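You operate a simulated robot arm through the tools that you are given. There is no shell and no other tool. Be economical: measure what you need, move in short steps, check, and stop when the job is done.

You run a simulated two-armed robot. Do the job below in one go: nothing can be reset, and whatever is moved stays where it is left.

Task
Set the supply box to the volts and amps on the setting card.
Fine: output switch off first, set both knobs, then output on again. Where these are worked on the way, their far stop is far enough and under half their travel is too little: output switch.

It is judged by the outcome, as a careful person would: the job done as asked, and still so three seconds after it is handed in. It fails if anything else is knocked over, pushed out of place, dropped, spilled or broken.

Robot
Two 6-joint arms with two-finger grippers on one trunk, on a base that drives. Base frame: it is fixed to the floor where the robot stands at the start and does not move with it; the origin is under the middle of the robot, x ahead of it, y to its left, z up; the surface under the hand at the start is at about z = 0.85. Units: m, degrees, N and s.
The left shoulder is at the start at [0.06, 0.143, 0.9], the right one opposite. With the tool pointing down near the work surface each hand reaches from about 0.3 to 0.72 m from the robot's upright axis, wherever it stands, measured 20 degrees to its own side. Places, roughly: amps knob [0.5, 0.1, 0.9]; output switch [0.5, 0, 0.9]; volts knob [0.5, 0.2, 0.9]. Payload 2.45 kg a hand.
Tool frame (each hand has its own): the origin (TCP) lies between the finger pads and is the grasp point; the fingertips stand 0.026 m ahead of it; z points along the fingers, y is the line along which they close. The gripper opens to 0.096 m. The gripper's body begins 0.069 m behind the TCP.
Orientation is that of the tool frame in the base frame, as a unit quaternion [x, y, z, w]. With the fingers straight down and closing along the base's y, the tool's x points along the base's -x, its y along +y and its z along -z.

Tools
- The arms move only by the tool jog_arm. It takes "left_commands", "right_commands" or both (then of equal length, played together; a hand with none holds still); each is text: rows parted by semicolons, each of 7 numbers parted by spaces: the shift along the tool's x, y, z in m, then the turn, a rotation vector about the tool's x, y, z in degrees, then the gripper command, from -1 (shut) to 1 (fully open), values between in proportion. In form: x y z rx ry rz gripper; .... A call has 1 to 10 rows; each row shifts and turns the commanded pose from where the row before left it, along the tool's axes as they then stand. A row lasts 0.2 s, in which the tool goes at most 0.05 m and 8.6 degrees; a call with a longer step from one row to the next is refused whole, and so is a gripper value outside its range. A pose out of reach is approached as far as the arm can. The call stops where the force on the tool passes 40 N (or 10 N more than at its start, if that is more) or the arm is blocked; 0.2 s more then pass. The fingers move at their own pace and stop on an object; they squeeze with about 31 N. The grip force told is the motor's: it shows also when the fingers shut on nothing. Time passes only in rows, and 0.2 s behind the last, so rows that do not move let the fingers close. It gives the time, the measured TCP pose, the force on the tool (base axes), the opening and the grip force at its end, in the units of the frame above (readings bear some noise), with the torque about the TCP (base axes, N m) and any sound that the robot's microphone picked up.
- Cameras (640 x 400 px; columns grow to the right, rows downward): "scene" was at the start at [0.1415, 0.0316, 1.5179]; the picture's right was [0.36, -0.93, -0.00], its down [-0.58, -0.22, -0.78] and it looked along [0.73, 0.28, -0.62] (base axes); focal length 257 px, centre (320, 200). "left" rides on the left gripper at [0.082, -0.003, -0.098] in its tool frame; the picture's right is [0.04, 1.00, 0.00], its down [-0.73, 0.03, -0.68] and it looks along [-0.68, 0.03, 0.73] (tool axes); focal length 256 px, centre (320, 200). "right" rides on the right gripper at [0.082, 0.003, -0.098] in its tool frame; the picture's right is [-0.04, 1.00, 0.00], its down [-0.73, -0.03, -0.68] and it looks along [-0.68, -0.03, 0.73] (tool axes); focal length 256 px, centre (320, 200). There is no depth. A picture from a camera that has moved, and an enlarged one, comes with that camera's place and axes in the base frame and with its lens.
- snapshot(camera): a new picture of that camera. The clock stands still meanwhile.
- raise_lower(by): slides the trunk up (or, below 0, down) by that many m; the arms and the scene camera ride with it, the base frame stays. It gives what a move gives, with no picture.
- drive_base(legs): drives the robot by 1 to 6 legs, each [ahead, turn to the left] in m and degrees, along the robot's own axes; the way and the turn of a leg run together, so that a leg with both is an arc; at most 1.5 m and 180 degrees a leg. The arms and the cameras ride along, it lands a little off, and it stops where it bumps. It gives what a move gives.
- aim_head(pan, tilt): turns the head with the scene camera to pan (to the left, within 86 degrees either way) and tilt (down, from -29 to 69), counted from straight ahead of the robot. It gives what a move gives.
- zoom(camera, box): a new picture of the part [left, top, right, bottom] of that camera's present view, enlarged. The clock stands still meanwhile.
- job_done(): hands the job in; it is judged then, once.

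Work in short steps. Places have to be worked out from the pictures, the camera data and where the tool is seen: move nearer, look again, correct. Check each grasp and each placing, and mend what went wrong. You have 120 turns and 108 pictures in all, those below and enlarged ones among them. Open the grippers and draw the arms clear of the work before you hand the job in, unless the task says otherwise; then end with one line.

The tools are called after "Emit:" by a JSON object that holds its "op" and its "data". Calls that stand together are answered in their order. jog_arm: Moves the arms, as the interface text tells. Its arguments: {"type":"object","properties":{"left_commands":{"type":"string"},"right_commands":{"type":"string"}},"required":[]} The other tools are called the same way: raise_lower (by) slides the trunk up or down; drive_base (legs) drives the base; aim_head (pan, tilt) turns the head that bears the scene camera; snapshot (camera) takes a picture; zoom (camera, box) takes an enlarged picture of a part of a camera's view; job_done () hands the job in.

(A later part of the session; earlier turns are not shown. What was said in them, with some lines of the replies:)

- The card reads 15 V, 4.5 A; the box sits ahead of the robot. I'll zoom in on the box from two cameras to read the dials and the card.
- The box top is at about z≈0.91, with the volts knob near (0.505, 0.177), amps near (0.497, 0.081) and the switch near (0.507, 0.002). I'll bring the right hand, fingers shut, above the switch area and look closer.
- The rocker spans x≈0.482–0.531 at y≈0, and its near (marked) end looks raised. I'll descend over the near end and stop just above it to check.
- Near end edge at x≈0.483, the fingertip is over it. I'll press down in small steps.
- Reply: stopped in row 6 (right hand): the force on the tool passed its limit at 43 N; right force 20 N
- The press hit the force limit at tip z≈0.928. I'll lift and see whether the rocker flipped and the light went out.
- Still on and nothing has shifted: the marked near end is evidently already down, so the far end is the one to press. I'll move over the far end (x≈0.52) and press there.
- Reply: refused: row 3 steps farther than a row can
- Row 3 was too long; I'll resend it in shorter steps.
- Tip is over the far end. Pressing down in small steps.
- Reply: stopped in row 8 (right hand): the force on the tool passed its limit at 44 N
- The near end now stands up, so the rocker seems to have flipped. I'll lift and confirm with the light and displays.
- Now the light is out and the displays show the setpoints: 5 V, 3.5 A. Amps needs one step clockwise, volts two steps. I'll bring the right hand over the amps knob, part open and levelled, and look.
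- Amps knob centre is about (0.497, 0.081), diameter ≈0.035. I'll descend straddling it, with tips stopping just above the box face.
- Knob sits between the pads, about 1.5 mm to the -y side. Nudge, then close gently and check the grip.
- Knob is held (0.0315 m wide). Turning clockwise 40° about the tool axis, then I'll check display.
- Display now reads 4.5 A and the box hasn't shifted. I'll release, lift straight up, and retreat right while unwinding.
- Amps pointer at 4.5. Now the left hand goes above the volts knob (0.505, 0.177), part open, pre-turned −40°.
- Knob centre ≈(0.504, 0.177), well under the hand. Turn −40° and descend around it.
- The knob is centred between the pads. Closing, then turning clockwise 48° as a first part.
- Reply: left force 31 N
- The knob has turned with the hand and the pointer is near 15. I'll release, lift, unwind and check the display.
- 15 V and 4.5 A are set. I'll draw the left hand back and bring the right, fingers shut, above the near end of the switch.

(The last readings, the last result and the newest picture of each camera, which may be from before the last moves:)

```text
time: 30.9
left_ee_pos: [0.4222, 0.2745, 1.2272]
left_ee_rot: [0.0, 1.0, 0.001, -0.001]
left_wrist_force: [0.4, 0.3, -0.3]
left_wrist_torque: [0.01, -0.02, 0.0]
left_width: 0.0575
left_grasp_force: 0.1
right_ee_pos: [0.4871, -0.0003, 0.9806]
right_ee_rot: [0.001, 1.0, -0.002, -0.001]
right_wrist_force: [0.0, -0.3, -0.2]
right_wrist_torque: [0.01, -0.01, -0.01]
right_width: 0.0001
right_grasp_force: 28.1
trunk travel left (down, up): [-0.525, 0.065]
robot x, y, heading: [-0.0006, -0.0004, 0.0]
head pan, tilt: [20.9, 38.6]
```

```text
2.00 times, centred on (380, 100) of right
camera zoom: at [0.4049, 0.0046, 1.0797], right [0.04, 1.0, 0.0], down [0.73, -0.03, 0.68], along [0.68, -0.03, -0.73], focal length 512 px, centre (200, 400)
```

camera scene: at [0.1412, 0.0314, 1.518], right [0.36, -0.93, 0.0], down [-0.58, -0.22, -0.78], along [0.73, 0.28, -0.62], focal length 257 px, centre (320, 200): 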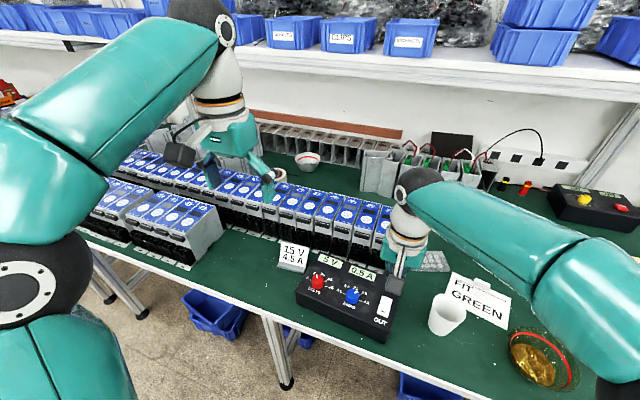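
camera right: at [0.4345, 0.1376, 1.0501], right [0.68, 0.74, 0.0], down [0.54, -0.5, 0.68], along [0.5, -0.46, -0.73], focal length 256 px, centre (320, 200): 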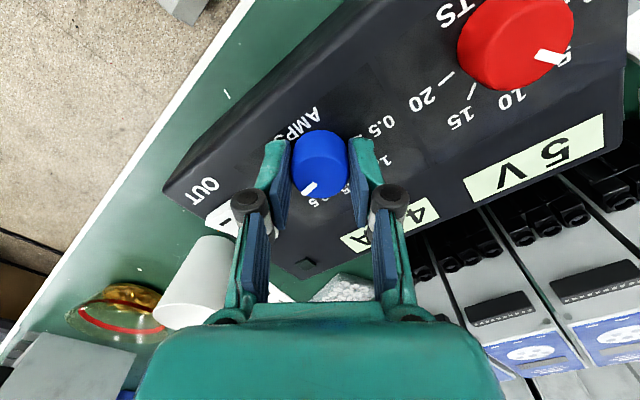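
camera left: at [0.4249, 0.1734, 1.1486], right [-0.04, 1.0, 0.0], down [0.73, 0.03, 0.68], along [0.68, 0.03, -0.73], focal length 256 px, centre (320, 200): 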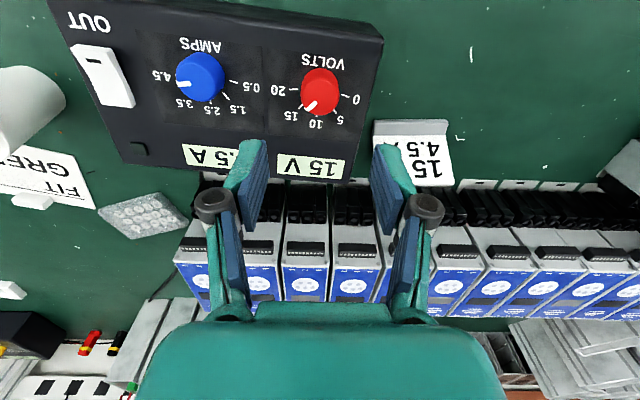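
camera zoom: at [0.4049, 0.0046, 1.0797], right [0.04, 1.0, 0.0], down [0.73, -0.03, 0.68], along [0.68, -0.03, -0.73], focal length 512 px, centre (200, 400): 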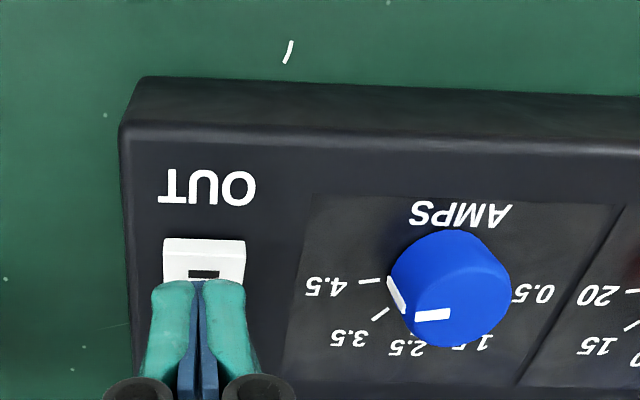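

Tip is above the raised near end. Pressing it down in small steps.

Emit:
{"op": "jog_arm", "data": {"right_commands": "0.001 0 0.01 0 0 0 -1;0 0 0.008 0 0 0 -1;0 0 0.004 0 0 0 -1;0 0 0.004 0 0 0 -1;0 0 0.003 0 0 0 -1;0 0 0.003 0 0 0 -1;0 0 0.003 0 0 0 -1;0 0 0.003 0 0 0 -1;0 0 0.003 0 0 0 -1"}}

Emit:
{"op": "zoom", "data": {"camera": "left", "box": [110, 30, 350, 180]}}

```text
time: 32.5
left_ee_pos: [0.4198, 0.2747, 1.2267]
left_ee_rot: [0.0, 1.0, 0.0, 0.0]
left_wrist_force: [0.2, 0.8, 0.4]
left_wrist_torque: [-0.01, -0.03, -0.02]
left_width: 0.0577
left_grasp_force: 0.0
right_ee_pos: [0.4853, -0.0003, 0.9539]
right_ee_rot: [0.002, 1.0, 0.002, 0.006]
right_wrist_force: [-9.5, -3.3, 14.8]
right_wrist_torque: [-0.08, 0.05, -0.08]
right_width: 0.0061
right_grasp_force: 27.8
trunk travel left (down, up): [-0.525, 0.065]
robot x, y, heading: [-0.0006, 0.002, -0.2]
head pan, tilt: [20.9, 38.6]
stopped in row 7 (right hand): the force on the tool passed its limit at 45 N (the readings are from after the stop); the commanded pose is now the measured one
```

```text
2.67 times, centred on (230, 105) of left
camera zoom: at [0.338, 0.2705, 1.3255], right [-0.04, 1.0, 0.0], down [0.73, 0.03, 0.68], along [0.68, 0.03, -0.73], focal length 683 px, centre (560, 453)
```

zoom: 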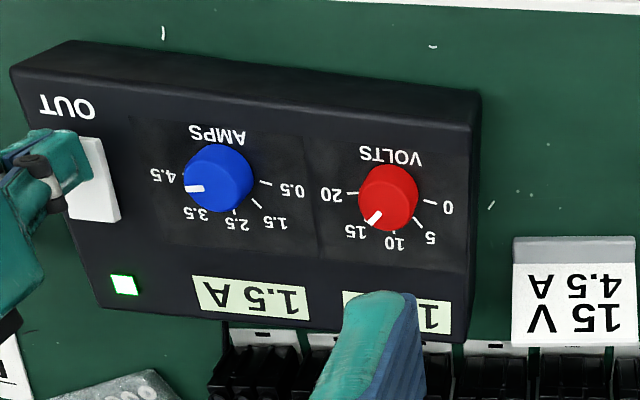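

The light is on; the ammeter shows the load current (1.5 A, scaling with 15 V), while the knob stays at 4.5 A. I'll lift the right hand clear and do a final check.

Emit:
{"op": "jog_arm", "data": {"right_commands": "0 0 -0.02 0 0 0 -1;0 0 -0.03 0 0 0 -1;0.02 -0.02 -0.04 0 0 0 0;0.02 -0.02 -0.04 0 0 0 1;0.02 -0.02 -0.04 0 0 0 1;0 -0.02 -0.04 0 0 0 1;0 0 0 0 0 0 1", "left_commands": "0 0 0 0 0 0 1;0 0 0 0 0 0 1;0 0.01 -0.02 0 0 0 1;0 0.01 -0.02 0 0 0 1;0 0 0 0 0 0 1;0 0 0 0 0 0 1;0 0 0 0 0 0 1"}}

Emit:
{"op": "zoom", "data": {"camera": "scene", "box": [290, 245, 410, 345]}}

Emit:
{"op": "snapshot", "data": {"camera": "scene"}}

```text
time: 34.1
left_ee_pos: [0.4219, 0.2935, 1.2662]
left_ee_rot: [0.0, 1.0, 0.0, 0.0]
left_wrist_force: [0.2, 0.0, 0.2]
left_wrist_torque: [-0.03, 0.02, -0.01]
left_width: 0.0958
left_grasp_force: 0.1
right_ee_pos: [0.4253, -0.0828, 1.1617]
right_ee_rot: [0.001, 1.0, 0.001, 0.006]
right_wrist_force: [0.2, -0.3, -0.7]
right_wrist_torque: [0.0, -0.01, 0.01]
right_width: 0.0959
right_grasp_force: 0.1
trunk travel left (down, up): [-0.525, 0.065]
robot x, y, heading: [0.0017, -0.0003, 0.3]
head pan, tilt: [20.9, 38.6]
```

```text
4.00 times, centred on (350, 295) of scene
camera zoom: at [0.1415, 0.0317, 1.5179], right [0.36, -0.93, 0.0], down [-0.58, -0.22, -0.78], along [0.73, 0.28, -0.62], focal length 1027 px, centre (200, -180)
```

zoom: 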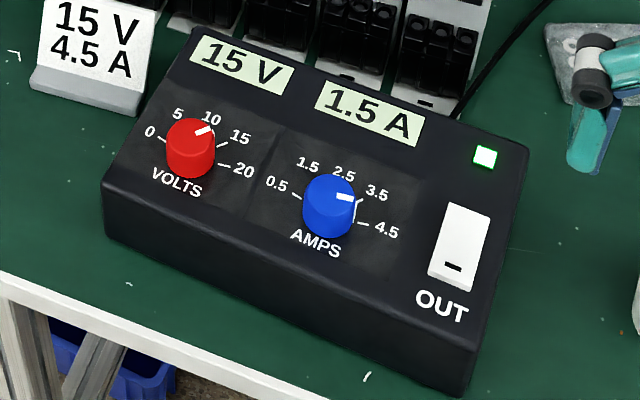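

```text
70 pictures are left
camera scene: at [0.1415, 0.0317, 1.5179], right [0.36, -0.93, 0.0], down [-0.58, -0.22, -0.78], along [0.73, 0.28, -0.62], focal length 257 px, centre (320, 200)
```

scene: 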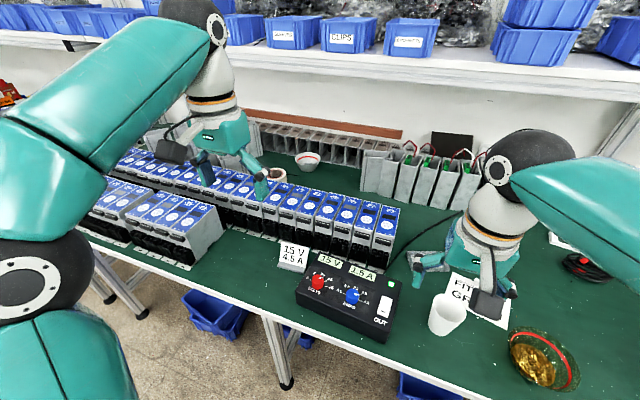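

The output is on, the knobs are at 15 V and 4.5 A, nothing else has moved, and both arms are clear with grippers open. Handing in.

Emit:
{"op": "job_done", "data": {}}

```text
The job is handed in.
```

The supply box is set to 15 V and 4.5 A as on the card: I switched the output off, set both knobs, then switched it back on. With the output on, the amps display reads 1.5 A, which I take to be the load current. It read 4.5 A with the output off.
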